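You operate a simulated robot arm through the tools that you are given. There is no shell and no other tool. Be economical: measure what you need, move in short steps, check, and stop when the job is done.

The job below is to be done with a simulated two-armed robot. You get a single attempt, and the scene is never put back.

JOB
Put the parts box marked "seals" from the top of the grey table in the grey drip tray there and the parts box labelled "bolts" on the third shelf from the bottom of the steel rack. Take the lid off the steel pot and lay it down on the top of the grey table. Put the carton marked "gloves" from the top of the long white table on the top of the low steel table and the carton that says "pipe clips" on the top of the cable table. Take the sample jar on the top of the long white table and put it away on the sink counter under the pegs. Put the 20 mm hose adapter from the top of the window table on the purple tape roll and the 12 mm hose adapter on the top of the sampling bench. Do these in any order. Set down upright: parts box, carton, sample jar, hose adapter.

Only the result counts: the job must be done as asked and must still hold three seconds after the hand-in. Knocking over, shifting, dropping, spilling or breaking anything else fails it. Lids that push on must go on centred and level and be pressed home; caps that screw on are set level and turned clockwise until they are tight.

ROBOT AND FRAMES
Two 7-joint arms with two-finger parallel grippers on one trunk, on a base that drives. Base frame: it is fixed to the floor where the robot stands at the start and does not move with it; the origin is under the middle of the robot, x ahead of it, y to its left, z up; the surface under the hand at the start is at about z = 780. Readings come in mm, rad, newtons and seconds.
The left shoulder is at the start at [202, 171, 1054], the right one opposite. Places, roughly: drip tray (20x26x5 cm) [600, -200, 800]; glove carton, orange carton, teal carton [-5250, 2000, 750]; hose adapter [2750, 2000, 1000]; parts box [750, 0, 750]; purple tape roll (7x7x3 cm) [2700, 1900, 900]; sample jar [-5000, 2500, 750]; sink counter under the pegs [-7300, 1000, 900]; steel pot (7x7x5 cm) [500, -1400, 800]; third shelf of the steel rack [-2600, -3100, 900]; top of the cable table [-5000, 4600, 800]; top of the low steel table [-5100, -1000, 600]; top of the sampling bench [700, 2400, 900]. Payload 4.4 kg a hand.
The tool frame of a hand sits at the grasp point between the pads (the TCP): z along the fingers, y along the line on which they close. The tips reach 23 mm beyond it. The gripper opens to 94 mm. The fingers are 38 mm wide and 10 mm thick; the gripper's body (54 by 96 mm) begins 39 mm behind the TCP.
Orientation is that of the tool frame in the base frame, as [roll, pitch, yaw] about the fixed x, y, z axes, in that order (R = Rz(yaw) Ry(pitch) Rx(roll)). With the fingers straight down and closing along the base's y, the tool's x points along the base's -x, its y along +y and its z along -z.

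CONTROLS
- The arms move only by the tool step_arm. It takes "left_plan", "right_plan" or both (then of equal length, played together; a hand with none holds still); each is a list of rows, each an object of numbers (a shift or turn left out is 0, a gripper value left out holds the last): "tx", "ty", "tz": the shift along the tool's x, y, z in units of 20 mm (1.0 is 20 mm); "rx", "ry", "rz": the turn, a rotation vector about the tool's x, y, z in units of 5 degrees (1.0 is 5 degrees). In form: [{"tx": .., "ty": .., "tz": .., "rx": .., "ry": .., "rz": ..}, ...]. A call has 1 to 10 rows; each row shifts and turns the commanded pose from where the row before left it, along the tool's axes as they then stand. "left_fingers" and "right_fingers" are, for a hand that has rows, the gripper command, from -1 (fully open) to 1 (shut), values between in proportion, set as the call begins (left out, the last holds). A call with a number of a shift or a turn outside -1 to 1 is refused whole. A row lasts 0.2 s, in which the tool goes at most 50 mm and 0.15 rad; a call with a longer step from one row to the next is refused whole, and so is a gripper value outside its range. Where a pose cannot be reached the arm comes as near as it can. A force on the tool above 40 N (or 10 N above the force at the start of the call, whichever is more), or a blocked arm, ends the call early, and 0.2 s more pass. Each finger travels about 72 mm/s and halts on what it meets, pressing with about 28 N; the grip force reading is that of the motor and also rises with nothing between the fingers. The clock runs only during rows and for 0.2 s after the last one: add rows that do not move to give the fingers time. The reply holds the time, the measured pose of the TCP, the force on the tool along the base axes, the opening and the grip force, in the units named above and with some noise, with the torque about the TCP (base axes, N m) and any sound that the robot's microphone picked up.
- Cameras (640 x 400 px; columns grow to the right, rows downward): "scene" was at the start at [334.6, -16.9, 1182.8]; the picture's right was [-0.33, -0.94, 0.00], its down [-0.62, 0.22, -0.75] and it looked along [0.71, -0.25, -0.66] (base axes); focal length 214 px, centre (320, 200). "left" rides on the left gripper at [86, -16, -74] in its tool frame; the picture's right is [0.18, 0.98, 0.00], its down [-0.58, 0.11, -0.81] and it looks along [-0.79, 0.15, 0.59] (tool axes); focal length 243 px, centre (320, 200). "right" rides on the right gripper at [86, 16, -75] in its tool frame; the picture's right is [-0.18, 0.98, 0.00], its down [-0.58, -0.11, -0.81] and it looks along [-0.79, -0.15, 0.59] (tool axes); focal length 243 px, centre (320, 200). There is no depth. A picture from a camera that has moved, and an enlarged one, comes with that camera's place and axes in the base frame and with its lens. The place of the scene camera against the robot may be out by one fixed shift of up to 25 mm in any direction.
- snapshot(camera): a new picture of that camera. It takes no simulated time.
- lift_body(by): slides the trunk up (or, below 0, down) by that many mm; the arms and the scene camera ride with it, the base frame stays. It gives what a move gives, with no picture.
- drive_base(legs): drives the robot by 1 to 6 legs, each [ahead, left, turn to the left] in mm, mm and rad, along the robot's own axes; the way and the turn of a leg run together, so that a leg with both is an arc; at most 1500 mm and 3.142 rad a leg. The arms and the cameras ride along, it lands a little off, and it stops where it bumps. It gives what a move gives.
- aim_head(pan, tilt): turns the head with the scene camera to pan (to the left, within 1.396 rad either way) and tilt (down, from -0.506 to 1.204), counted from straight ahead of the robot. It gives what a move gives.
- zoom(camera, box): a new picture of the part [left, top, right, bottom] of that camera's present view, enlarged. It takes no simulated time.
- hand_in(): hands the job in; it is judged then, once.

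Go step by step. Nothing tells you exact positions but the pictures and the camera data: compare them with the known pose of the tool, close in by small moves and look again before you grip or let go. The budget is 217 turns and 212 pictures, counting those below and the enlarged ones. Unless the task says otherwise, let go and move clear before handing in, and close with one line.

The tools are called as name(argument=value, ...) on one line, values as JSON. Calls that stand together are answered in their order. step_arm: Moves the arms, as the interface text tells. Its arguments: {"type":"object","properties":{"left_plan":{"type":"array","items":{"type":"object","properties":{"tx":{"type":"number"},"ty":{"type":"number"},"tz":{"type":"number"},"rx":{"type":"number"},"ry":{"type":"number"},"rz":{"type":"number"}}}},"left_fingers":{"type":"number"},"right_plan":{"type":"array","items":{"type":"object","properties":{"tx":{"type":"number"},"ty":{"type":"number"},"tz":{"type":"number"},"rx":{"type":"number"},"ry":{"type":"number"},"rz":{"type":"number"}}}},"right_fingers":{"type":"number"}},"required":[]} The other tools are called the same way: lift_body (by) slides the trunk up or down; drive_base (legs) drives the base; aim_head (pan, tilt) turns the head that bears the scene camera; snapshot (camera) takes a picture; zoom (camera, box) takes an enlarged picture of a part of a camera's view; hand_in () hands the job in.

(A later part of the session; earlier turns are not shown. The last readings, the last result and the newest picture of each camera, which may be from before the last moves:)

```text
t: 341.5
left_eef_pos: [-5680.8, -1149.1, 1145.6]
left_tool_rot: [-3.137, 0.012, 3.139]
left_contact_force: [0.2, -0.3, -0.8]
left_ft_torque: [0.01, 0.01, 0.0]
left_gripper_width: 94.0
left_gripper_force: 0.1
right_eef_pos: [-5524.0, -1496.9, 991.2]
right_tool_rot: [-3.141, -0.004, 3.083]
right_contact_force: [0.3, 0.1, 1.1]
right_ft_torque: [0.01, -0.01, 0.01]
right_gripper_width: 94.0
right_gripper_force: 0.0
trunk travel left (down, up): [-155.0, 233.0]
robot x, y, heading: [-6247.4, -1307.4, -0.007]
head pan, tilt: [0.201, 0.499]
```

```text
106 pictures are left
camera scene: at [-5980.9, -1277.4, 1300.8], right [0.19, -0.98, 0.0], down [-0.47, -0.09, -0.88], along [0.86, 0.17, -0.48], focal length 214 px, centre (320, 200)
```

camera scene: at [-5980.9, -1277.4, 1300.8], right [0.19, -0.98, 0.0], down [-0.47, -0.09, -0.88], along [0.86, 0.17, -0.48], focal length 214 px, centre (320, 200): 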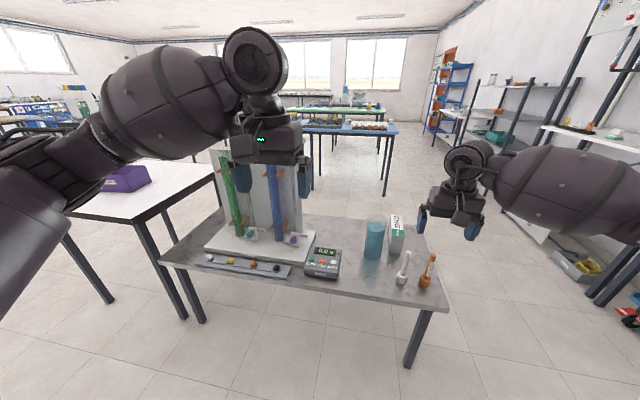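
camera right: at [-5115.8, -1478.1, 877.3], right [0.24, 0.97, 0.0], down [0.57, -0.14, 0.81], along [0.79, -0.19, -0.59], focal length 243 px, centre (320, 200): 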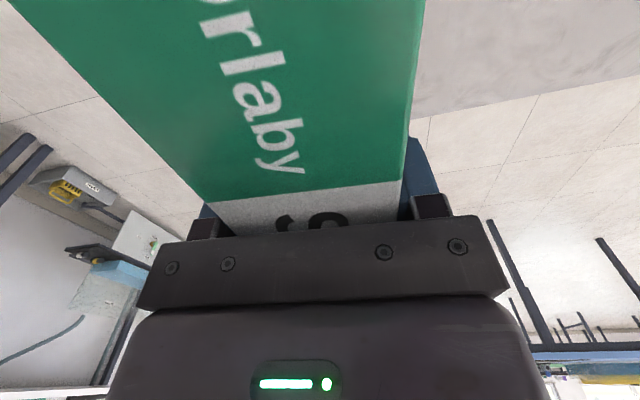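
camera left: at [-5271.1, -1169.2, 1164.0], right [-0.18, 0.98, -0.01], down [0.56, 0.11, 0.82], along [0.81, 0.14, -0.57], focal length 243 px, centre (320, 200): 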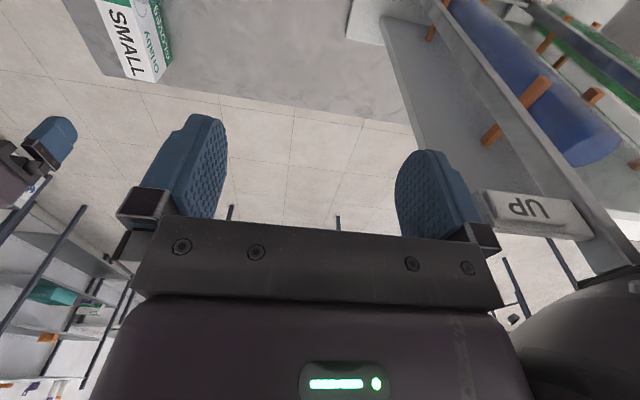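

The low table looks undisturbed. Now I'll return for PIPE CLIPS at about [-5268, 1935] and turn the left wrist on the way.

drive_base(legs=[[-120, 0, 0], [0, 1500, 0], [0, 1500, 0], [0, 80, 0]])

lift_body(by=-60)

step_arm(left_plan=[{"rz": -1}, {"rz": -1}, {"rz": -1}, {"rz": -1}, {"rz": -1}, {"rz": -1}, {"rz": -1}, {"rz": -1}, {"rz": -1}, {"rz": -1}])

step_arm(left_plan=[{"rz": -1}, {"rz": -1}, {"rz": -1}, {"rz": -1}, {"rz": -1}, {"rz": -1}, {"rz": -0.9}, {}])

drive_base(legs=[[400, 0, 0]])

aim_head(pan=0.0, tilt=0.7)

snapshot(camera="scene")

snapshot(camera="left")

```text
t: 369.6
left_eef_pos: [-5784.7, 1936.2, 1147.3]
left_tool_rot: [-3.136, 0.014, 3.132]
left_contact_force: [-0.4, -0.4, 0.3]
left_ft_torque: [-0.03, 0.02, -0.01]
left_gripper_width: 94.1
left_gripper_force: 0.0
right_eef_pos: [-5630.0, 1589.2, 993.9]
right_tool_rot: [3.14, -0.005, 3.077]
right_contact_force: [0.0, -0.1, -0.1]
right_ft_torque: [0.01, -0.02, 0.02]
right_gripper_width: 93.9
right_gripper_force: 0.0
trunk travel left (down, up): [-155.0, 233.0]
robot x, y, heading: [-6346.3, 1785.7, -0.009]
head pan, tilt: [0.201, 0.499]
```

```text
t: 370.6
left_eef_pos: [-5786.5, 1937.8, 1088.2]
left_tool_rot: [-3.135, 0.016, 3.132]
left_contact_force: [0.5, 0.0, 1.2]
left_ft_torque: [0.0, -0.04, 0.02]
left_gripper_width: 94.0
left_gripper_force: 0.1
right_eef_pos: [-5631.7, 1588.5, 936.0]
right_tool_rot: [3.139, 0.002, 3.075]
right_contact_force: [-0.4, 0.0, 0.6]
right_ft_torque: [0.02, -0.02, 0.02]
right_gripper_width: 94.0
right_gripper_force: 0.1
trunk travel left (down, up): [-95.0, 293.0]
robot x, y, heading: [-6351.2, 1786.1, -0.011]
head pan, tilt: [0.201, 0.499]
```

```text
t: 372.8
left_eef_pos: [-5784.5, 1937.4, 1087.2]
left_tool_rot: [-3.127, 0.006, -2.277]
left_contact_force: [0.6, -0.2, -0.5]
left_ft_torque: [-0.01, 0.01, 0.0]
left_gripper_width: 94.1
left_gripper_force: 0.1
right_eef_pos: [-5631.7, 1590.1, 932.5]
right_tool_rot: [3.14, -0.003, 3.076]
right_contact_force: [0.0, -0.1, 0.2]
right_ft_torque: [0.03, 0.0, 0.01]
right_gripper_width: 93.8
right_gripper_force: 0.0
trunk travel left (down, up): [-95.0, 293.0]
robot x, y, heading: [-6349.6, 1786.1, -0.014]
head pan, tilt: [0.201, 0.499]
```

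```text
t: 374.6
left_eef_pos: [-5783.7, 1937.1, 1087.4]
left_tool_rot: [-3.127, -0.004, -1.678]
left_contact_force: [0.2, 0.5, 0.3]
left_ft_torque: [0.01, 0.01, 0.01]
left_gripper_width: 93.9
left_gripper_force: 0.0
right_eef_pos: [-5630.2, 1589.8, 933.2]
right_tool_rot: [3.138, -0.003, 3.077]
right_contact_force: [-0.3, -0.3, -0.1]
right_ft_torque: [-0.02, -0.02, 0.0]
right_gripper_width: 94.2
right_gripper_force: 0.0
trunk travel left (down, up): [-95.0, 293.0]
robot x, y, heading: [-6350.9, 1784.7, -0.012]
head pan, tilt: [0.201, 0.499]
```

```text
t: 377.1
left_eef_pos: [-5383.9, 1933.9, 1087.6]
left_tool_rot: [-3.128, -0.002, -1.675]
left_contact_force: [1.0, 0.0, 0.7]
left_ft_torque: [-0.01, 0.03, 0.02]
left_gripper_width: 94.2
left_gripper_force: 0.2
right_eef_pos: [-5228.9, 1586.8, 932.9]
right_tool_rot: [3.14, -0.003, 3.078]
right_contact_force: [-0.8, -0.3, -0.6]
right_ft_torque: [0.04, -0.02, -0.02]
right_gripper_width: 93.8
right_gripper_force: 0.1
trunk travel left (down, up): [-95.0, 293.0]
robot x, y, heading: [-5948.8, 1778.2, -0.012]
head pan, tilt: [0.201, 0.499]
```

```text
t: 377.8
left_eef_pos: [-5383.3, 1934.2, 1087.7]
left_tool_rot: [-3.128, -0.005, -1.675]
left_contact_force: [0.3, -0.3, 0.1]
left_ft_torque: [0.01, 0.01, -0.01]
left_gripper_width: 94.1
left_gripper_force: 0.1
right_eef_pos: [-5229.5, 1586.8, 933.2]
right_tool_rot: [3.138, -0.004, 3.078]
right_contact_force: [-1.1, 0.1, 0.1]
right_ft_torque: [-0.02, 0.01, 0.02]
right_gripper_width: 94.1
right_gripper_force: 0.0
trunk travel left (down, up): [-95.0, 293.0]
robot x, y, heading: [-5947.2, 1781.2, -0.015]
head pan, tilt: [0.0, 0.7]
```

```text
105 pictures are left
camera scene: at [-5628.5, 1789.5, 1209.7], right [-0.01, -1.0, 0.0], down [-0.64, 0.01, -0.77], along [0.77, -0.01, -0.64], focal length 214 px, centre (320, 200)
```

scene: 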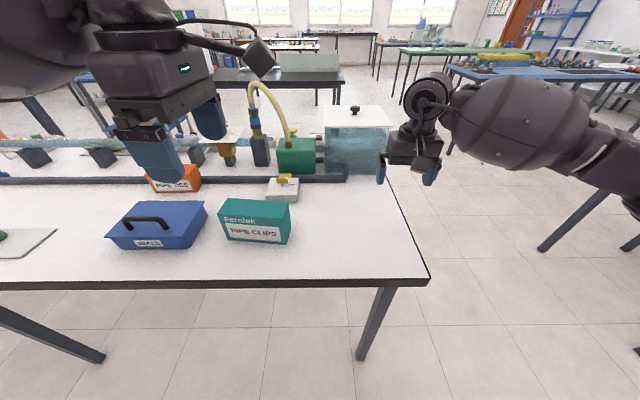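

```text
104 pictures are left
camera left: at [-5377.9, 1847.4, 1161.3], right [-1.0, -0.08, -0.01], down [-0.06, 0.59, 0.8], along [-0.06, 0.8, -0.6], focal length 243 px, centre (320, 200)
```

left: 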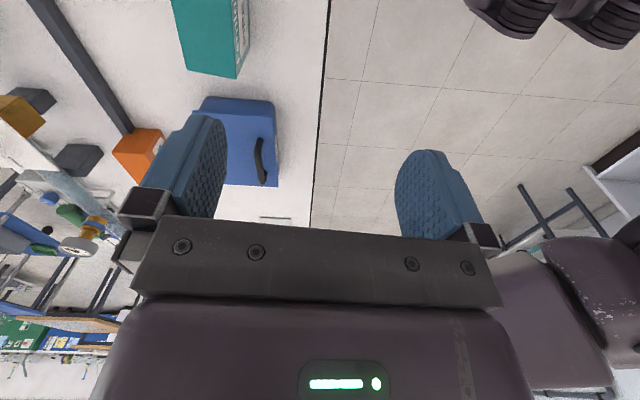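

PIPE CLIPS comes out at [-5267, 1922] from the wrist view. I'll level and centre the left hand above it.

step_arm(left_plan=[{"ty": -0.97, "ry": 0.16}, {"ty": -0.97}, {"ty": -0.97}, {"ty": -0.97}, {"ty": -0.97}, {"ty": -0.97}, {"tz": 1}, {"tz": 1}, {"tz": 1}, {"tz": 1}])

step_arm(left_plan=[{"tz": 1}, {"tz": 1}, {"tz": 1}, {"tz": 0.5}, {}])

snapshot(camera="left")

zoom(camera="scene", box=[160, 100, 340, 260])

```text
t: 380.0
left_eef_pos: [-5268.0, 1920.7, 1008.2]
left_tool_rot: [-3.126, -0.018, -1.677]
left_contact_force: [-0.2, 0.2, 0.3]
left_ft_torque: [0.01, 0.02, -0.02]
left_gripper_width: 93.9
left_gripper_force: 0.2
right_eef_pos: [-5230.3, 1586.6, 931.6]
right_tool_rot: [3.141, -0.002, 3.078]
right_contact_force: [0.3, 0.4, -0.5]
right_ft_torque: [-0.01, 0.01, 0.01]
right_gripper_width: 93.8
right_gripper_force: 0.0
trunk travel left (down, up): [-95.0, 293.0]
robot x, y, heading: [-5949.0, 1781.6, -0.009]
head pan, tilt: [0.0, 0.7]
```

```text
t: 381.2
left_eef_pos: [-5266.0, 1918.5, 939.0]
left_tool_rot: [-3.128, -0.018, -1.676]
left_contact_force: [-0.7, 0.3, 0.7]
left_ft_torque: [0.02, -0.01, -0.02]
left_gripper_width: 94.1
left_gripper_force: 0.0
right_eef_pos: [-5228.9, 1586.0, 933.3]
right_tool_rot: [3.139, -0.004, 3.077]
right_contact_force: [-0.5, 0.1, 0.1]
right_ft_torque: [-0.02, 0.02, 0.02]
right_gripper_width: 94.1
right_gripper_force: 0.0
trunk travel left (down, up): [-95.0, 293.0]
robot x, y, heading: [-5948.2, 1782.0, -0.007]
head pan, tilt: [0.0, 0.7]
```

```text
103 pictures are left
camera left: at [-5260.6, 1833.3, 1014.7], right [-1.0, -0.08, -0.01], down [-0.06, 0.61, 0.79], along [-0.06, 0.79, -0.61], focal length 243 px, centre (320, 200)
```

left: 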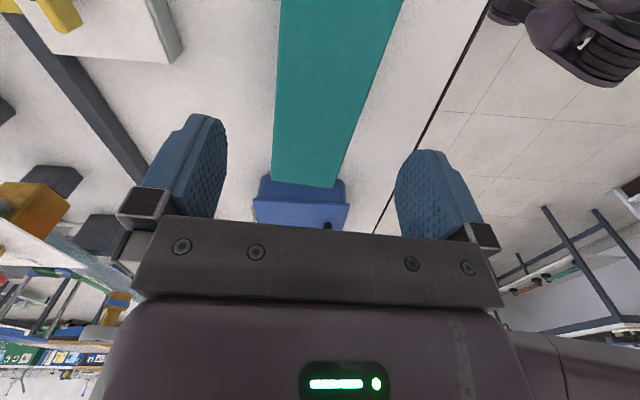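

```text
2.50 times, centred on (250, 180) of scene
camera zoom: at [-5628.6, 1789.4, 1209.7], right [-0.01, -1.0, 0.0], down [-0.64, 0.01, -0.77], along [0.76, -0.01, -0.64], focal length 536 px, centre (495, 250)
```

zoom: 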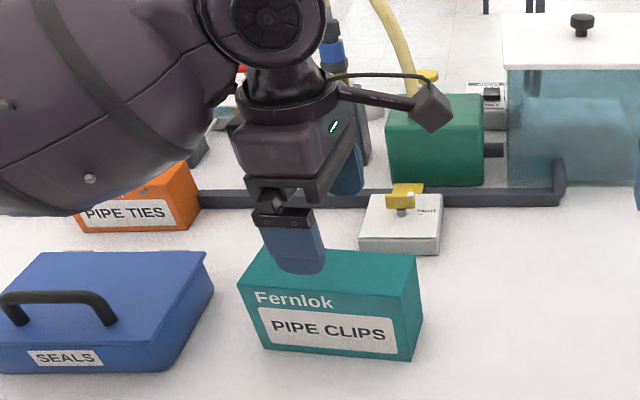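

Centred. I'll take out the small tilt, descend and grip.

step_arm(left_plan=[{"rx": -0.18, "ry": -0.2}, {"tz": 1}, {"tz": 1}, {"tz": 1}, {"tz": 1}, {"tz": 0.95}, {}])

step_arm(left_plan=[{}, {}, {}, {}, {}, {"tz": -0.5}, {"tz": -1}, {"tz": -1}, {"tz": -1}, {"tz": -1}], left_fingers=1)

snapshot(camera="scene")

```text
t: 382.8
left_eef_pos: [-5265.3, 1918.4, 839.8]
left_tool_rot: [3.139, -0.001, -1.676]
left_contact_force: [0.4, -0.7, -0.3]
left_ft_torque: [0.0, -0.01, -0.03]
left_gripper_width: 94.1
left_gripper_force: 0.0
right_eef_pos: [-5230.1, 1585.4, 933.1]
right_tool_rot: [3.141, -0.004, 3.078]
right_contact_force: [-0.6, -0.3, 0.4]
right_ft_torque: [0.0, 0.0, -0.01]
right_gripper_width: 94.1
right_gripper_force: 0.1
trunk travel left (down, up): [-95.0, 293.0]
robot x, y, heading: [-5948.2, 1781.7, -0.009]
head pan, tilt: [0.0, 0.7]
```

```text
t: 385.0
left_eef_pos: [-5267.6, 1919.4, 929.1]
left_tool_rot: [3.14, -0.002, -1.675]
left_contact_force: [-0.4, 0.4, -3.0]
left_ft_torque: [0.0, -0.01, -0.03]
left_gripper_width: 58.0
left_gripper_force: 28.1
right_eef_pos: [-5230.0, 1586.5, 933.9]
right_tool_rot: [3.14, -0.003, 3.078]
right_contact_force: [-1.3, 0.5, 0.4]
right_ft_torque: [0.02, -0.01, 0.0]
right_gripper_width: 94.2
right_gripper_force: 0.0
trunk travel left (down, up): [-95.0, 293.0]
robot x, y, heading: [-5948.3, 1782.7, -0.01]
head pan, tilt: [0.0, 0.7]
```

```text
101 pictures are left
camera scene: at [-5628.7, 1789.4, 1209.8], right [-0.01, -1.0, 0.0], down [-0.64, 0.01, -0.77], along [0.76, -0.01, -0.64], focal length 214 px, centre (320, 200)
```

scene: 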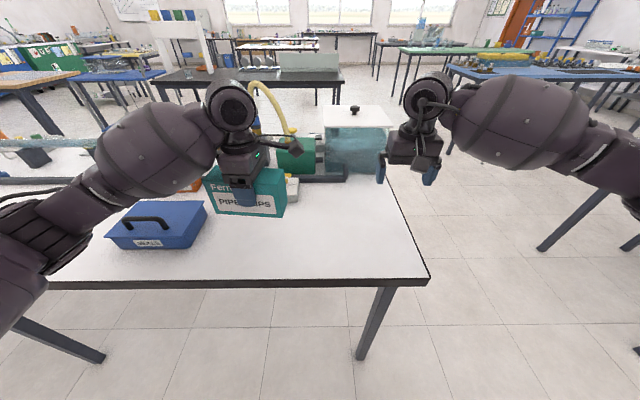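

PIPE CLIPS is held. I'll lift it higher, back off and look north toward the cable table.

step_arm(left_plan=[{"tz": -1}, {"tz": -1}, {"tz": -1}, {"tz": -1}, {"tz": -1}], right_plan=[{"tz": -1}, {"tz": -1}, {"tz": -1}, {"tz": -1}, {"tz": 0}])

drive_base(legs=[[-400, 0, 0.01], [0, 1000, 0]])

aim_head(pan=1.1, tilt=0.4)

snapshot(camera="scene")

```text
t: 386.2
left_eef_pos: [-5266.4, 1918.6, 1030.7]
left_tool_rot: [3.141, 0.0, -1.677]
left_contact_force: [-0.4, 0.2, -3.6]
left_ft_torque: [-0.04, 0.03, 0.01]
left_gripper_width: 57.8
left_gripper_force: 27.8
right_eef_pos: [-5229.6, 1586.1, 1014.3]
right_tool_rot: [3.141, -0.004, 3.078]
right_contact_force: [0.6, 0.2, -0.2]
right_ft_torque: [-0.01, -0.02, -0.01]
right_gripper_width: 94.3
right_gripper_force: 0.0
trunk travel left (down, up): [-95.0, 293.0]
robot x, y, heading: [-5948.3, 1784.1, -0.014]
head pan, tilt: [0.0, 0.7]
```

```text
t: 397.5
left_eef_pos: [-5668.6, 2943.1, 1030.7]
left_tool_rot: [3.14, -0.001, -1.664]
left_contact_force: [-0.7, 0.1, -3.1]
left_ft_torque: [-0.02, -0.03, -0.05]
left_gripper_width: 57.8
left_gripper_force: 28.0
right_eef_pos: [-5627.7, 2612.7, 1013.6]
right_tool_rot: [3.139, -0.005, 3.092]
right_contact_force: [0.1, -0.8, -0.4]
right_ft_torque: [0.02, 0.02, -0.02]
right_gripper_width: 94.0
right_gripper_force: 0.1
trunk travel left (down, up): [-95.0, 293.0]
robot x, y, heading: [-6353.7, 2797.9, -0.001]
head pan, tilt: [0.0, 0.7]
```

```text
t: 398.8
left_eef_pos: [-5667.0, 2944.5, 1029.6]
left_tool_rot: [3.141, 0.001, -1.664]
left_contact_force: [0.0, -0.3, -4.2]
left_ft_torque: [-0.04, 0.0, 0.01]
left_gripper_width: 57.9
left_gripper_force: 28.0
right_eef_pos: [-5627.2, 2611.5, 1013.7]
right_tool_rot: [3.14, -0.003, 3.089]
right_contact_force: [0.4, 0.0, 0.5]
right_ft_torque: [0.01, -0.03, 0.01]
right_gripper_width: 94.1
right_gripper_force: 0.1
trunk travel left (down, up): [-95.0, 293.0]
robot x, y, heading: [-6349.7, 2801.5, -0.002]
head pan, tilt: [1.1, 0.4]
```

```text
100 pictures are left
camera scene: at [-6071.2, 2892.7, 1236.4], right [0.89, -0.45, 0.0], down [-0.18, -0.35, -0.92], along [0.42, 0.82, -0.39], focal length 214 px, centre (320, 200)
```

scene: 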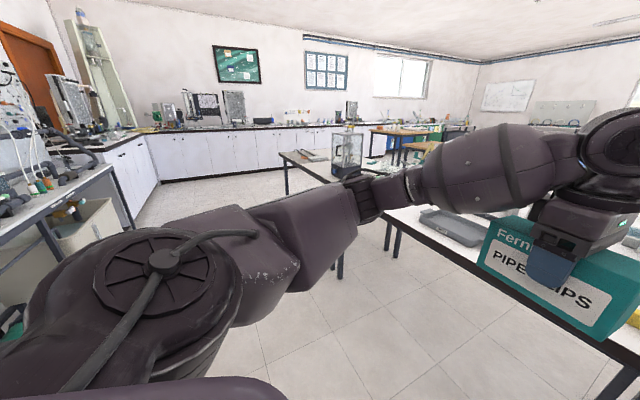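

drive_base(legs=[[0, 1100, 0]])

aim_head(pan=0.3, tilt=0.4)

snapshot(camera="scene")

```text
t: 408.8
left_eef_pos: [-5675.8, 4049.4, 1029.7]
left_tool_rot: [3.14, 0.002, -1.655]
left_contact_force: [-0.4, 0.1, -3.1]
left_ft_torque: [-0.04, -0.04, -0.02]
left_gripper_width: 58.1
left_gripper_force: 28.1
right_eef_pos: [-5631.9, 3716.8, 1013.4]
right_tool_rot: [3.139, -0.005, 3.101]
right_contact_force: [0.7, 0.1, -0.2]
right_ft_torque: [-0.04, -0.01, -0.03]
right_gripper_width: 93.8
right_gripper_force: 0.1
trunk travel left (down, up): [-95.0, 293.0]
robot x, y, heading: [-6355.2, 3896.7, 0.011]
head pan, tilt: [1.1, 0.4]
```

```text
t: 409.9
left_eef_pos: [-5674.7, 4048.5, 1030.1]
left_tool_rot: [3.138, 0.0, -1.658]
left_contact_force: [0.6, 0.0, -3.2]
left_ft_torque: [-0.02, 0.03, 0.01]
left_gripper_width: 57.9
left_gripper_force: 28.0
right_eef_pos: [-5631.6, 3716.8, 1013.5]
right_tool_rot: [3.14, -0.004, 3.098]
right_contact_force: [-0.2, 1.3, 0.4]
right_ft_torque: [0.01, 0.0, 0.02]
right_gripper_width: 94.0
right_gripper_force: 0.1
trunk travel left (down, up): [-95.0, 293.0]
robot x, y, heading: [-6358.0, 3898.6, 0.01]
head pan, tilt: [0.3, 0.4]
```

```text
99 pictures are left
camera scene: at [-6031.8, 3939.5, 1236.4], right [0.31, -0.95, 0.0], down [-0.37, -0.12, -0.92], along [0.88, 0.28, -0.39], focal length 214 px, centre (320, 200)
```

scene: 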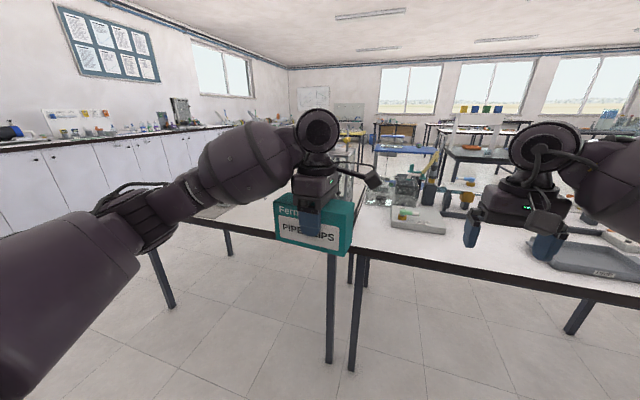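

drive_base(legs=[[0, 400, -0.01]])

aim_head(pan=0.25, tilt=0.6)

snapshot(camera="scene")

snapshot(camera="left")

snapshot(camera="right")

```text
t: 413.9
left_eef_pos: [-5676.7, 4439.5, 1030.4]
left_tool_rot: [3.141, 0.0, -1.668]
left_contact_force: [0.4, 0.5, -4.4]
left_ft_torque: [-0.04, -0.02, -0.04]
left_gripper_width: 57.9
left_gripper_force: 28.2
right_eef_pos: [-5635.4, 4107.2, 1013.3]
right_tool_rot: [3.141, -0.004, 3.088]
right_contact_force: [0.4, -0.6, -0.3]
right_ft_torque: [0.01, -0.04, -0.01]
right_gripper_width: 94.1
right_gripper_force: 0.1
trunk travel left (down, up): [-95.0, 293.0]
robot x, y, heading: [-6358.7, 4298.7, 0.004]
head pan, tilt: [0.3, 0.4]
```

```text
t: 414.7
left_eef_pos: [-5675.7, 4439.1, 1029.9]
left_tool_rot: [3.14, 0.0, -1.666]
left_contact_force: [0.2, 0.2, -3.2]
left_ft_torque: [0.01, 0.01, -0.01]
left_gripper_width: 57.9
left_gripper_force: 27.6
right_eef_pos: [-5636.2, 4106.9, 1013.2]
right_tool_rot: [3.139, -0.002, 3.089]
right_contact_force: [0.0, -0.4, 0.0]
right_ft_torque: [-0.02, 0.02, -0.02]
right_gripper_width: 93.9
right_gripper_force: 0.2
trunk travel left (down, up): [-95.0, 293.0]
robot x, y, heading: [-6359.1, 4295.3, 0.0]
head pan, tilt: [0.25, 0.6]
```

```text
98 pictures are left
camera scene: at [-6036.2, 4328.2, 1218.2], right [0.25, -0.97, 0.0], down [-0.55, -0.14, -0.83], along [0.8, 0.2, -0.56], focal length 214 px, centre (320, 200)
```

scene: 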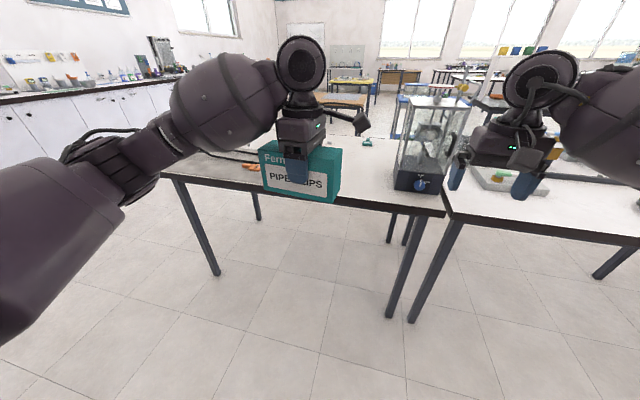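

```text
97 pictures are left
camera left: at [-5667.9, 4352.5, 1104.0], right [-1.0, -0.09, 0.0], down [-0.05, 0.59, 0.81], along [-0.07, 0.8, -0.59], focal length 243 px, centre (320, 200)
```

left: 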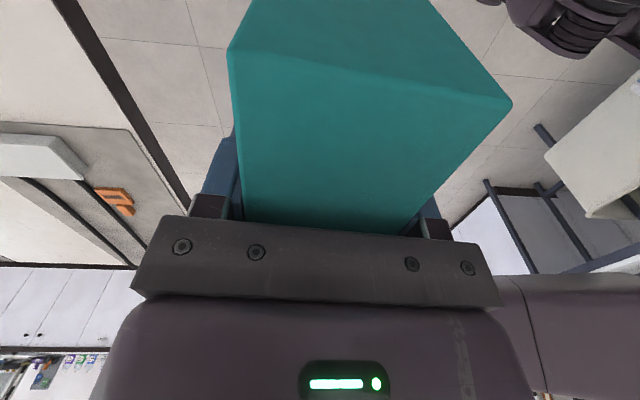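

```text
96 pictures are left
camera right: at [-5721.6, 4127.8, 1087.7], right [0.24, 0.97, 0.0], down [0.58, -0.14, 0.8], along [0.78, -0.19, -0.59], focal length 243 px, centre (320, 200)
```

right: 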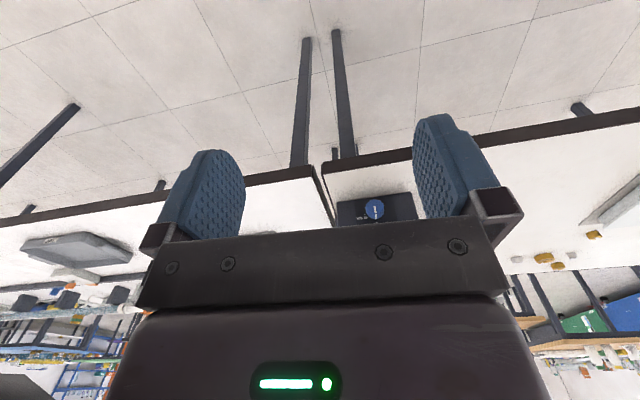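

The cable table (z ≈ 790, front edge x ≈ -5420) is free around [-5340, 4400], between the glass case and the grey mat. I'll pull the right hand back clear of the case and drive in.

step_arm(right_plan=[{"tx": 1}, {"tx": 1}, {"tx": 1}, {"tx": 1}, {"tx": 1}, {"tx": 1}, {"tx": 1}, {"tx": 1}, {"tx": 1}, {"tx": 1}])

drive_base(legs=[[320, 0, 0]])

snapshot(camera="scene")

snapshot(camera="left")

```text
t: 416.9
left_eef_pos: [-5676.5, 4439.0, 1030.1]
left_tool_rot: [3.139, 0.001, -1.667]
left_contact_force: [-0.1, 0.5, -2.8]
left_ft_torque: [0.0, 0.01, 0.0]
left_gripper_width: 57.5
left_gripper_force: 28.2
right_eef_pos: [-5835.3, 4116.9, 1014.2]
right_tool_rot: [3.141, -0.002, 3.088]
right_contact_force: [-0.1, -0.1, -0.4]
right_ft_torque: [-0.03, 0.0, -0.01]
right_gripper_width: 94.0
right_gripper_force: 0.0
trunk travel left (down, up): [-95.0, 293.0]
robot x, y, heading: [-6358.3, 4293.8, 0.001]
head pan, tilt: [0.25, 0.6]
```

```text
t: 419.0
left_eef_pos: [-5357.4, 4439.1, 1030.0]
left_tool_rot: [3.14, 0.001, -1.668]
left_contact_force: [0.9, -0.3, -3.4]
left_ft_torque: [-0.05, 0.03, 0.02]
left_gripper_width: 57.9
left_gripper_force: 28.0
right_eef_pos: [-5516.0, 4118.3, 1014.4]
right_tool_rot: [3.14, -0.004, 3.087]
right_contact_force: [0.0, 0.2, -0.9]
right_ft_torque: [0.02, 0.0, 0.01]
right_gripper_width: 94.0
right_gripper_force: 0.0
trunk travel left (down, up): [-95.0, 293.0]
robot x, y, heading: [-6040.3, 4296.5, -0.0]
head pan, tilt: [0.25, 0.6]
```

```text
95 pictures are left
camera scene: at [-5717.2, 4328.0, 1218.1], right [0.25, -0.97, 0.0], down [-0.55, -0.14, -0.82], along [0.8, 0.2, -0.57], focal length 214 px, centre (320, 200)
```

scene: 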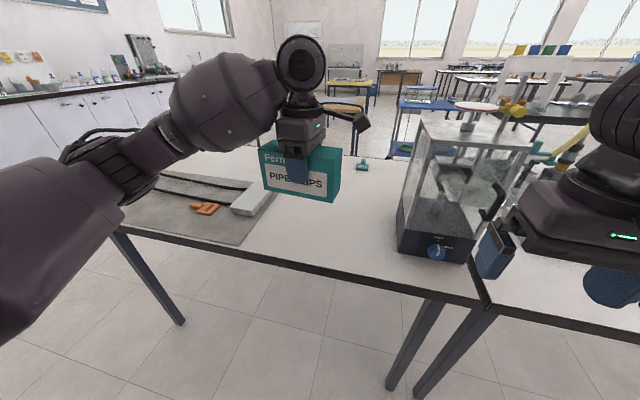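

```text
94 pictures are left
camera left: at [-5348.9, 4352.4, 1104.0], right [-1.0, -0.09, 0.0], down [-0.05, 0.59, 0.81], along [-0.07, 0.8, -0.59], focal length 243 px, centre (320, 200)
```

left: 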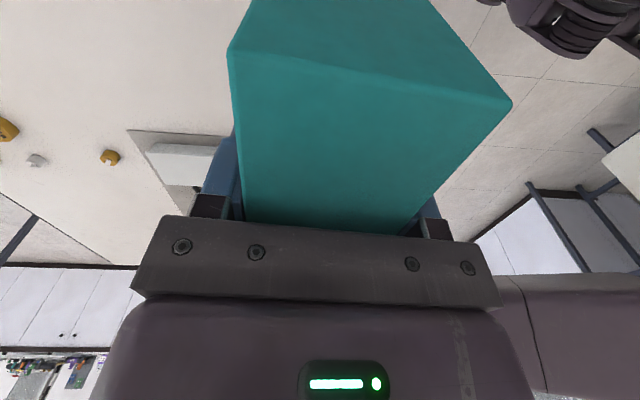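

The spot is clear. I'll move 25 mm in, lower and feel for the table.

step_arm(left_plan=[{"ty": -0.65, "tx": 0.3}, {"ty": -0.65, "tx": 0.3}, {"tz": 1}, {"tz": 1}, {"tz": 1}, {"tz": 1}, {"tz": 1}, {"tz": 1}, {"tz": 1}, {"tz": 0.8}])

step_arm(left_plan=[{"tz": 0.3}, {"tz": 0.15}, {"tz": 0.1}, {"tz": 0.1}, {"tz": 0.1}, {"tz": 0.1}, {"tz": 0.1}])

```text
t: 421.2
left_eef_pos: [-5331.9, 4425.8, 874.5]
left_tool_rot: [3.138, -0.001, -1.665]
left_contact_force: [-0.5, 0.0, -2.8]
left_ft_torque: [-0.02, 0.03, -0.03]
left_gripper_width: 58.1
left_gripper_force: 28.4
right_eef_pos: [-5516.7, 4117.4, 1014.5]
right_tool_rot: [3.141, -0.002, 3.088]
right_contact_force: [-0.1, 0.3, 0.0]
right_ft_torque: [-0.02, 0.0, 0.01]
right_gripper_width: 93.9
right_gripper_force: 0.1
trunk travel left (down, up): [-95.0, 293.0]
robot x, y, heading: [-6042.4, 4297.7, -0.0]
head pan, tilt: [0.25, 0.6]
```

```text
t: 422.8
left_eef_pos: [-5333.5, 4424.7, 854.8]
left_tool_rot: [3.14, 0.0, -1.667]
left_contact_force: [0.1, 0.4, -2.7]
left_ft_torque: [-0.05, 0.01, 0.03]
left_gripper_width: 57.9
left_gripper_force: 28.1
right_eef_pos: [-5516.0, 4119.3, 1015.1]
right_tool_rot: [3.14, -0.004, 3.087]
right_contact_force: [-0.5, 1.2, 0.4]
right_ft_torque: [-0.01, -0.01, -0.01]
right_gripper_width: 94.0
right_gripper_force: 0.1
trunk travel left (down, up): [-95.0, 293.0]
robot x, y, heading: [-6039.6, 4296.5, 0.002]
head pan, tilt: [0.25, 0.6]
```

step_arm(left_plan=[{"tz": 0.1}, {"tz": 0.1}, {"tz": 0.1}, {"tz": 0.1}, {"tz": 0.1}, {"tz": 0.1}])

zoom(camera="scene", box=[220, 130, 380, 260])

```text
t: 424.2
left_eef_pos: [-5333.2, 4424.6, 842.9]
left_tool_rot: [3.139, -0.001, -1.666]
left_contact_force: [0.7, 0.0, -2.8]
left_ft_torque: [-0.02, -0.01, 0.03]
left_gripper_width: 58.3
left_gripper_force: 27.7
right_eef_pos: [-5517.8, 4118.5, 1014.4]
right_tool_rot: [3.14, -0.004, 3.088]
right_contact_force: [-0.9, 0.5, 0.4]
right_ft_torque: [-0.01, -0.01, 0.03]
right_gripper_width: 94.0
right_gripper_force: 0.0
trunk travel left (down, up): [-95.0, 293.0]
robot x, y, heading: [-6039.0, 4296.2, 0.001]
head pan, tilt: [0.25, 0.6]
```

```text
3.08 times, centred on (300, 195) of scene
camera zoom: at [-5717.5, 4328.0, 1218.1], right [0.25, -0.97, 0.0], down [-0.55, -0.14, -0.82], along [0.8, 0.2, -0.57], focal length 660 px, centre (382, 215)
```

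zoom: 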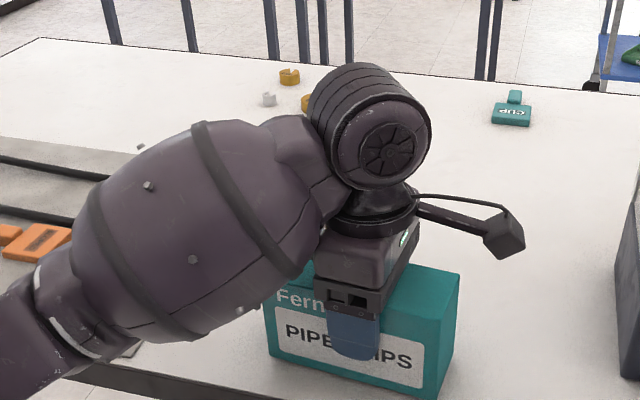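

step_arm(left_plan=[{"tz": 0.1}, {"tz": 0.1}, {"tz": 0.1}, {"tz": 0.1}])

```text
t: 425.2
left_eef_pos: [-5333.6, 4425.0, 839.1]
left_tool_rot: [-3.138, 0.001, -1.666]
left_contact_force: [2.8, 1.0, 18.5]
left_ft_torque: [0.63, 0.36, -0.22]
left_gripper_width: 57.9
left_gripper_force: 28.0
right_eef_pos: [-5518.7, 4117.3, 1017.0]
right_tool_rot: [3.139, 0.0, 3.087]
right_contact_force: [-0.1, 0.2, 0.7]
right_ft_torque: [0.01, 0.01, -0.02]
right_gripper_width: 93.9
right_gripper_force: 0.1
trunk travel left (down, up): [-95.0, 293.0]
robot x, y, heading: [-6041.9, 4295.9, 0.0]
head pan, tilt: [0.25, 0.6]
```

Contact. I'll ease off, release and lift, then back away.

step_arm(left_plan=[{"tz": -0.12}, {}, {}])

step_arm(left_plan=[{}, {}, {}, {}, {"tz": -0.7}, {"tz": -1}, {"tz": -1}, {"tz": -1}, {"tz": -1}, {"tz": -1}], left_fingers=-1)

step_arm(left_plan=[{"tz": -1}, {"tz": -1}, {"tz": -1}, {"tz": -1}])

snapshot(camera="left")

drive_base(legs=[[-350, 0, 0]])

snapshot(camera="scene")

```text
t: 426.0
left_eef_pos: [-5332.9, 4424.8, 838.9]
left_tool_rot: [-3.14, 0.001, -1.666]
left_contact_force: [7.8, 2.5, 19.3]
left_ft_torque: [0.27, 0.02, -0.1]
left_gripper_width: 57.9
left_gripper_force: 28.6
right_eef_pos: [-5517.8, 4116.6, 1016.0]
right_tool_rot: [-3.141, -0.002, 3.087]
right_contact_force: [0.6, 0.2, -0.6]
right_ft_torque: [0.0, 0.03, 0.01]
right_gripper_width: 93.9
right_gripper_force: 0.1
trunk travel left (down, up): [-95.0, 293.0]
robot x, y, heading: [-6039.1, 4295.1, -0.003]
head pan, tilt: [0.25, 0.6]
```

```text
t: 428.2
left_eef_pos: [-5333.9, 4423.6, 952.3]
left_tool_rot: [3.141, -0.001, -1.667]
left_contact_force: [-0.4, -0.5, -0.2]
left_ft_torque: [0.04, 0.0, -0.03]
left_gripper_width: 94.0
left_gripper_force: 0.0
right_eef_pos: [-5516.8, 4118.2, 1014.7]
right_tool_rot: [3.139, 0.0, 3.089]
right_contact_force: [-0.3, 0.5, -0.2]
right_ft_torque: [0.02, -0.03, 0.01]
right_gripper_width: 94.0
right_gripper_force: 0.1
trunk travel left (down, up): [-95.0, 293.0]
robot x, y, heading: [-6041.3, 4294.4, -0.0]
head pan, tilt: [0.25, 0.6]
```

```text
t: 429.2
left_eef_pos: [-5334.8, 4425.7, 1034.1]
left_tool_rot: [3.139, 0.001, -1.667]
left_contact_force: [0.4, -0.6, 0.6]
left_ft_torque: [0.0, 0.0, -0.02]
left_gripper_width: 94.1
left_gripper_force: 0.1
right_eef_pos: [-5517.2, 4118.2, 1015.1]
right_tool_rot: [3.14, -0.001, 3.088]
right_contact_force: [0.0, 0.4, 0.2]
right_ft_torque: [-0.02, -0.02, -0.04]
right_gripper_width: 94.2
right_gripper_force: 0.2
trunk travel left (down, up): [-95.0, 293.0]
robot x, y, heading: [-6041.1, 4297.2, -0.001]
head pan, tilt: [0.25, 0.6]
```

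```text
92 pictures are left
camera left: at [-5325.4, 4338.2, 1106.2], right [-1.0, -0.09, 0.0], down [-0.05, 0.59, 0.81], along [-0.07, 0.8, -0.59], focal length 243 px, centre (320, 200)
```

left: 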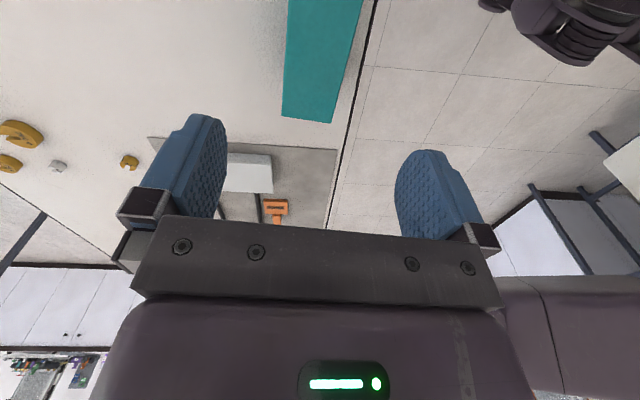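

```text
t: 431.5
left_eef_pos: [-5682.1, 4425.1, 1031.7]
left_tool_rot: [3.141, -0.001, -1.666]
left_contact_force: [-0.3, 0.1, -0.1]
left_ft_torque: [0.0, 0.0, 0.01]
left_gripper_width: 93.9
left_gripper_force: 0.0
right_eef_pos: [-5868.0, 4116.8, 1014.2]
right_tool_rot: [3.139, -0.005, 3.087]
right_contact_force: [-0.2, -0.7, -0.2]
right_ft_torque: [-0.01, 0.0, 0.0]
right_gripper_width: 94.3
right_gripper_force: 0.1
trunk travel left (down, up): [-95.0, 293.0]
robot x, y, heading: [-6388.1, 4294.6, -0.001]
head pan, tilt: [0.25, 0.6]
```

```text
91 pictures are left
camera scene: at [-6067.4, 4328.1, 1218.3], right [0.25, -0.97, 0.0], down [-0.55, -0.14, -0.83], along [0.8, 0.2, -0.56], focal length 214 px, centre (320, 200)
```

scene: 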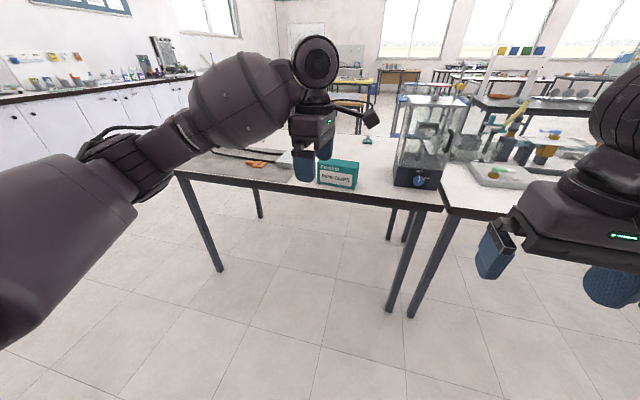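

PIPE CLIPS stands on the cable table. Now for the hose adapters: I'll go back south along the aisle and through the gap to the room's middle, facing +x.

drive_base(legs=[[0, -1500, 0], [0, -1500, 0], [0, -220, 0], [1200, 0, 0], [1000, 0, 0]])

aim_head(pan=0.0, tilt=0.25)

snapshot(camera="scene")

```text
t: 470.3
left_eef_pos: [-3479.6, 1196.4, 1031.4]
left_tool_rot: [3.14, -0.001, -1.668]
left_contact_force: [0.1, 0.5, 0.7]
left_ft_torque: [-0.03, 0.01, -0.01]
left_gripper_width: 93.9
left_gripper_force: 0.1
right_eef_pos: [-3664.7, 890.5, 1014.2]
right_tool_rot: [3.139, -0.004, 3.085]
right_contact_force: [-0.4, 0.0, 0.0]
right_ft_torque: [0.0, -0.01, 0.01]
right_gripper_width: 93.8
right_gripper_force: 0.1
trunk travel left (down, up): [-95.0, 293.0]
robot x, y, heading: [-4188.3, 1067.5, -0.004]
head pan, tilt: [0.25, 0.6]
```

```text
t: 471.2
left_eef_pos: [-3480.8, 1196.9, 1030.9]
left_tool_rot: [3.139, -0.001, -1.67]
left_contact_force: [-0.1, 0.0, 0.2]
left_ft_torque: [0.0, 0.01, -0.01]
left_gripper_width: 94.3
left_gripper_force: 0.0
right_eef_pos: [-3664.3, 889.8, 1014.8]
right_tool_rot: [3.14, -0.004, 3.085]
right_contact_force: [1.1, -1.1, 0.0]
right_ft_torque: [0.0, 0.01, 0.01]
right_gripper_width: 93.9
right_gripper_force: 0.1
trunk travel left (down, up): [-95.0, 293.0]
robot x, y, heading: [-4188.5, 1071.1, -0.001]
head pan, tilt: [0.0, 0.25]
```

```text
90 pictures are left
camera scene: at [-3857.6, 1078.9, 1250.4], right [0.0, -1.0, 0.0], down [-0.25, 0.0, -0.97], along [0.97, 0.0, -0.25], focal length 214 px, centre (320, 200)
```

scene: 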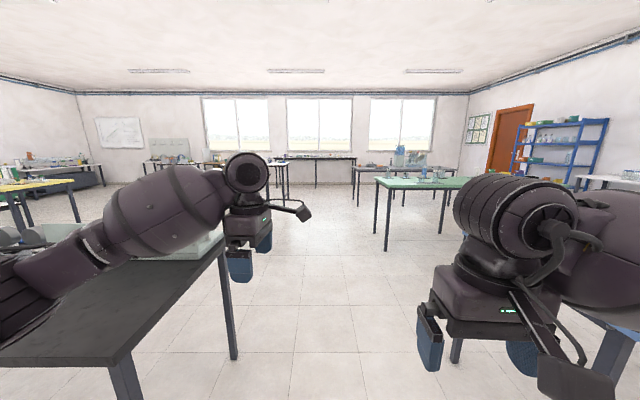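

The corridor ahead at y ≈ 1070 is clear. I'll drive on and look again.

drive_base(legs=[[1500, 0, 0], [1500, 0, 0]])

aim_head(pan=0.15, tilt=0.3)

snapshot(camera="scene")

```text
t: 485.6
left_eef_pos: [-486.3, 1213.5, 1031.0]
left_tool_rot: [3.139, -0.002, -1.662]
left_contact_force: [-1.3, 0.0, 0.2]
left_ft_torque: [0.0, -0.01, -0.03]
left_gripper_width: 94.0
left_gripper_force: 0.0
right_eef_pos: [-670.1, 905.4, 1014.8]
right_tool_rot: [3.139, -0.004, 3.093]
right_contact_force: [0.3, 0.2, -0.1]
right_ft_torque: [-0.04, -0.01, 0.02]
right_gripper_width: 94.0
right_gripper_force: 0.1
trunk travel left (down, up): [-95.0, 293.0]
robot x, y, heading: [-1192.4, 1081.7, 0.007]
head pan, tilt: [0.0, 0.25]
```

```text
t: 486.3
left_eef_pos: [-486.8, 1214.5, 1030.0]
left_tool_rot: [3.14, 0.0, -1.659]
left_contact_force: [0.7, 0.5, 0.2]
left_ft_torque: [0.02, 0.01, 0.02]
left_gripper_width: 94.0
left_gripper_force: 0.1
right_eef_pos: [-670.6, 905.3, 1014.0]
right_tool_rot: [3.139, -0.003, 3.092]
right_contact_force: [-0.2, 0.1, -0.4]
right_ft_torque: [0.01, -0.01, 0.02]
right_gripper_width: 93.9
right_gripper_force: 0.1
trunk travel left (down, up): [-95.0, 293.0]
robot x, y, heading: [-1190.2, 1080.9, 0.003]
head pan, tilt: [0.15, 0.3]
```

```text
89 pictures are left
camera scene: at [-864.6, 1107.1, 1245.8], right [0.15, -0.99, 0.0], down [-0.29, -0.05, -0.96], along [0.94, 0.15, -0.3], focal length 214 px, centre (320, 200)
```

scene: 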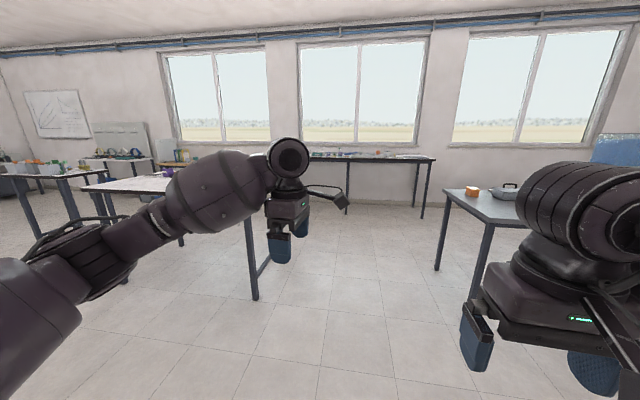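

The sampling bench is at front left (corner near [416, 1827]) and the window table along the far wall. I'll drive to the window table.

drive_base(legs=[[1450, 0, 0], [1350, 0, 0]])

aim_head(pan=0.5, tilt=0.4)

snapshot(camera="scene")

```text
t: 499.8
left_eef_pos: [2299.2, 1238.0, 1031.9]
left_tool_rot: [3.14, 0.0, -1.655]
left_contact_force: [0.3, -0.7, 0.0]
left_ft_torque: [0.0, 0.02, 0.02]
left_gripper_width: 94.1
left_gripper_force: 0.0
right_eef_pos: [2117.5, 928.6, 1015.0]
right_tool_rot: [3.141, -0.004, 3.1]
right_contact_force: [-0.2, -0.6, 0.7]
right_ft_torque: [0.02, 0.02, 0.01]
right_gripper_width: 94.0
right_gripper_force: 0.0
trunk travel left (down, up): [-95.0, 293.0]
robot x, y, heading: [1592.0, 1100.4, 0.016]
head pan, tilt: [0.15, 0.3]
```

```text
t: 500.6
left_eef_pos: [2298.9, 1239.7, 1030.3]
left_tool_rot: [3.14, 0.002, -1.655]
left_contact_force: [-0.4, 0.0, -0.1]
left_ft_torque: [-0.02, 0.01, -0.01]
left_gripper_width: 94.1
left_gripper_force: 0.1
right_eef_pos: [2118.2, 929.3, 1015.3]
right_tool_rot: [3.139, -0.003, 3.1]
right_contact_force: [0.4, 1.1, 0.0]
right_ft_torque: [-0.04, 0.01, 0.01]
right_gripper_width: 94.0
right_gripper_force: 0.0
trunk travel left (down, up): [-95.0, 293.0]
robot x, y, heading: [1594.2, 1098.8, 0.01]
head pan, tilt: [0.499, 0.4]
```

```text
88 pictures are left
camera scene: at [1910.7, 1158.9, 1236.5], right [0.49, -0.87, 0.0], down [-0.34, -0.19, -0.92], along [0.8, 0.45, -0.39], focal length 214 px, centre (320, 200)
```

scene: 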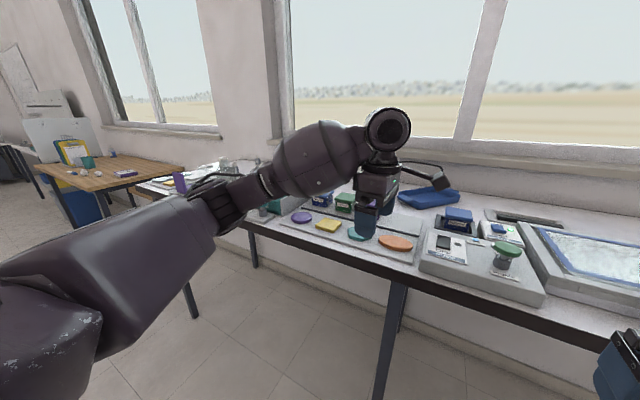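

drive_base(legs=[[0, 700, -0.01]])

aim_head(pan=-0.05, tilt=0.5)

snapshot(camera="scene")

```text
t: 507.2
left_eef_pos: [2294.9, 1930.3, 1031.5]
left_tool_rot: [3.141, 0.0, -1.664]
left_contact_force: [0.7, 0.0, -0.8]
left_ft_torque: [-0.01, -0.01, 0.0]
left_gripper_width: 94.0
left_gripper_force: 0.0
right_eef_pos: [2110.6, 1621.6, 1014.8]
right_tool_rot: [3.14, -0.003, 3.09]
right_contact_force: [0.5, -0.2, 0.9]
right_ft_torque: [0.0, 0.0, -0.01]
right_gripper_width: 93.9
right_gripper_force: 0.1
trunk travel left (down, up): [-95.0, 293.0]
robot x, y, heading: [1589.2, 1791.9, 0.0]
head pan, tilt: [0.499, 0.4]
```

```text
t: 508.1
left_eef_pos: [2294.9, 1929.5, 1031.5]
left_tool_rot: [3.14, 0.0, -1.663]
left_contact_force: [0.4, -0.1, 0.0]
left_ft_torque: [0.0, 0.0, -0.04]
left_gripper_width: 93.9
left_gripper_force: 0.0
right_eef_pos: [2112.1, 1620.8, 1014.2]
right_tool_rot: [3.139, -0.004, 3.09]
right_contact_force: [-0.4, 0.5, 0.1]
right_ft_torque: [0.0, 0.02, 0.01]
right_gripper_width: 94.1
right_gripper_force: 0.1
trunk travel left (down, up): [-95.0, 293.0]
robot x, y, heading: [1590.4, 1797.2, 0.006]
head pan, tilt: [-0.051, 0.499]
```

```text
87 pictures are left
camera scene: at [1915.6, 1804.1, 1227.4], right [-0.05, -1.0, 0.0], down [-0.48, 0.02, -0.88], along [0.88, -0.04, -0.48], focal length 214 px, centre (320, 200)
```

scene: 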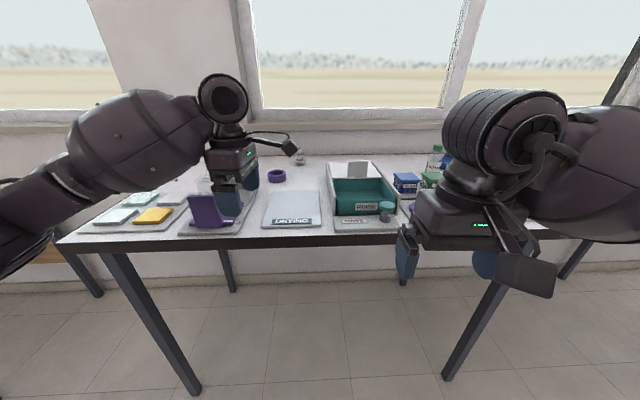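

zoom(camera="scene", box=[180, 130, 440, 240])

zoom(camera="scene", box=[245, 140, 325, 195])

```text
2.46 times, centred on (310, 185) of scene
camera zoom: at [1915.6, 1804.1, 1227.4], right [-0.05, -1.0, 0.0], down [-0.48, 0.02, -0.88], along [0.88, -0.04, -0.48], focal length 528 px, centre (345, 237)
```

zoom: 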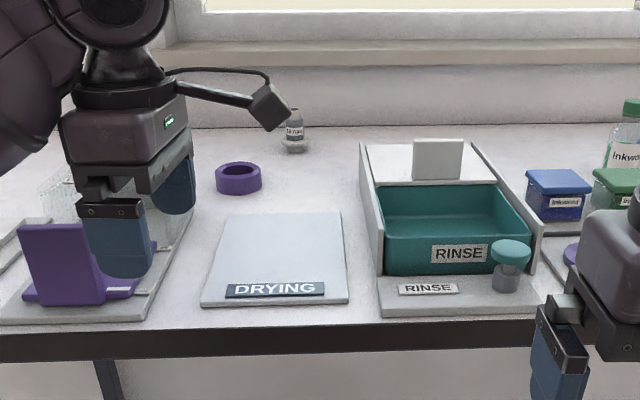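

```text
7.27 times, centred on (285, 168) of scene
camera zoom: at [1915.6, 1804.1, 1227.4], right [-0.05, -1.0, 0.0], down [-0.48, 0.02, -0.88], along [0.88, -0.04, -0.48], focal length 1560 px, centre (574, 436)
```

zoom: 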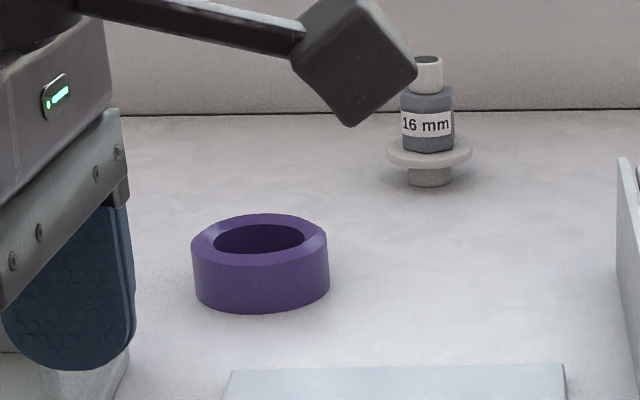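

The adapter in view is a 16 mm one, so the wanted ones must be hidden behind my left arm. I'll look with the left wrist camera.

snapshot(camera="left")

```text
84 pictures are left
camera left: at [2303.1, 1842.3, 1105.4], right [-1.0, -0.09, 0.0], down [-0.05, 0.59, 0.81], along [-0.08, 0.8, -0.59], focal length 243 px, centre (320, 200)
```

left: 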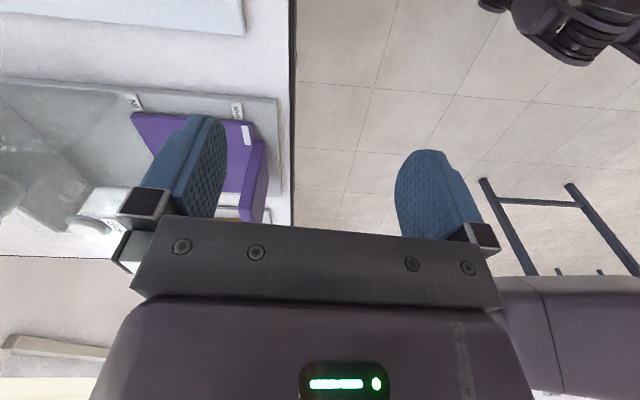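

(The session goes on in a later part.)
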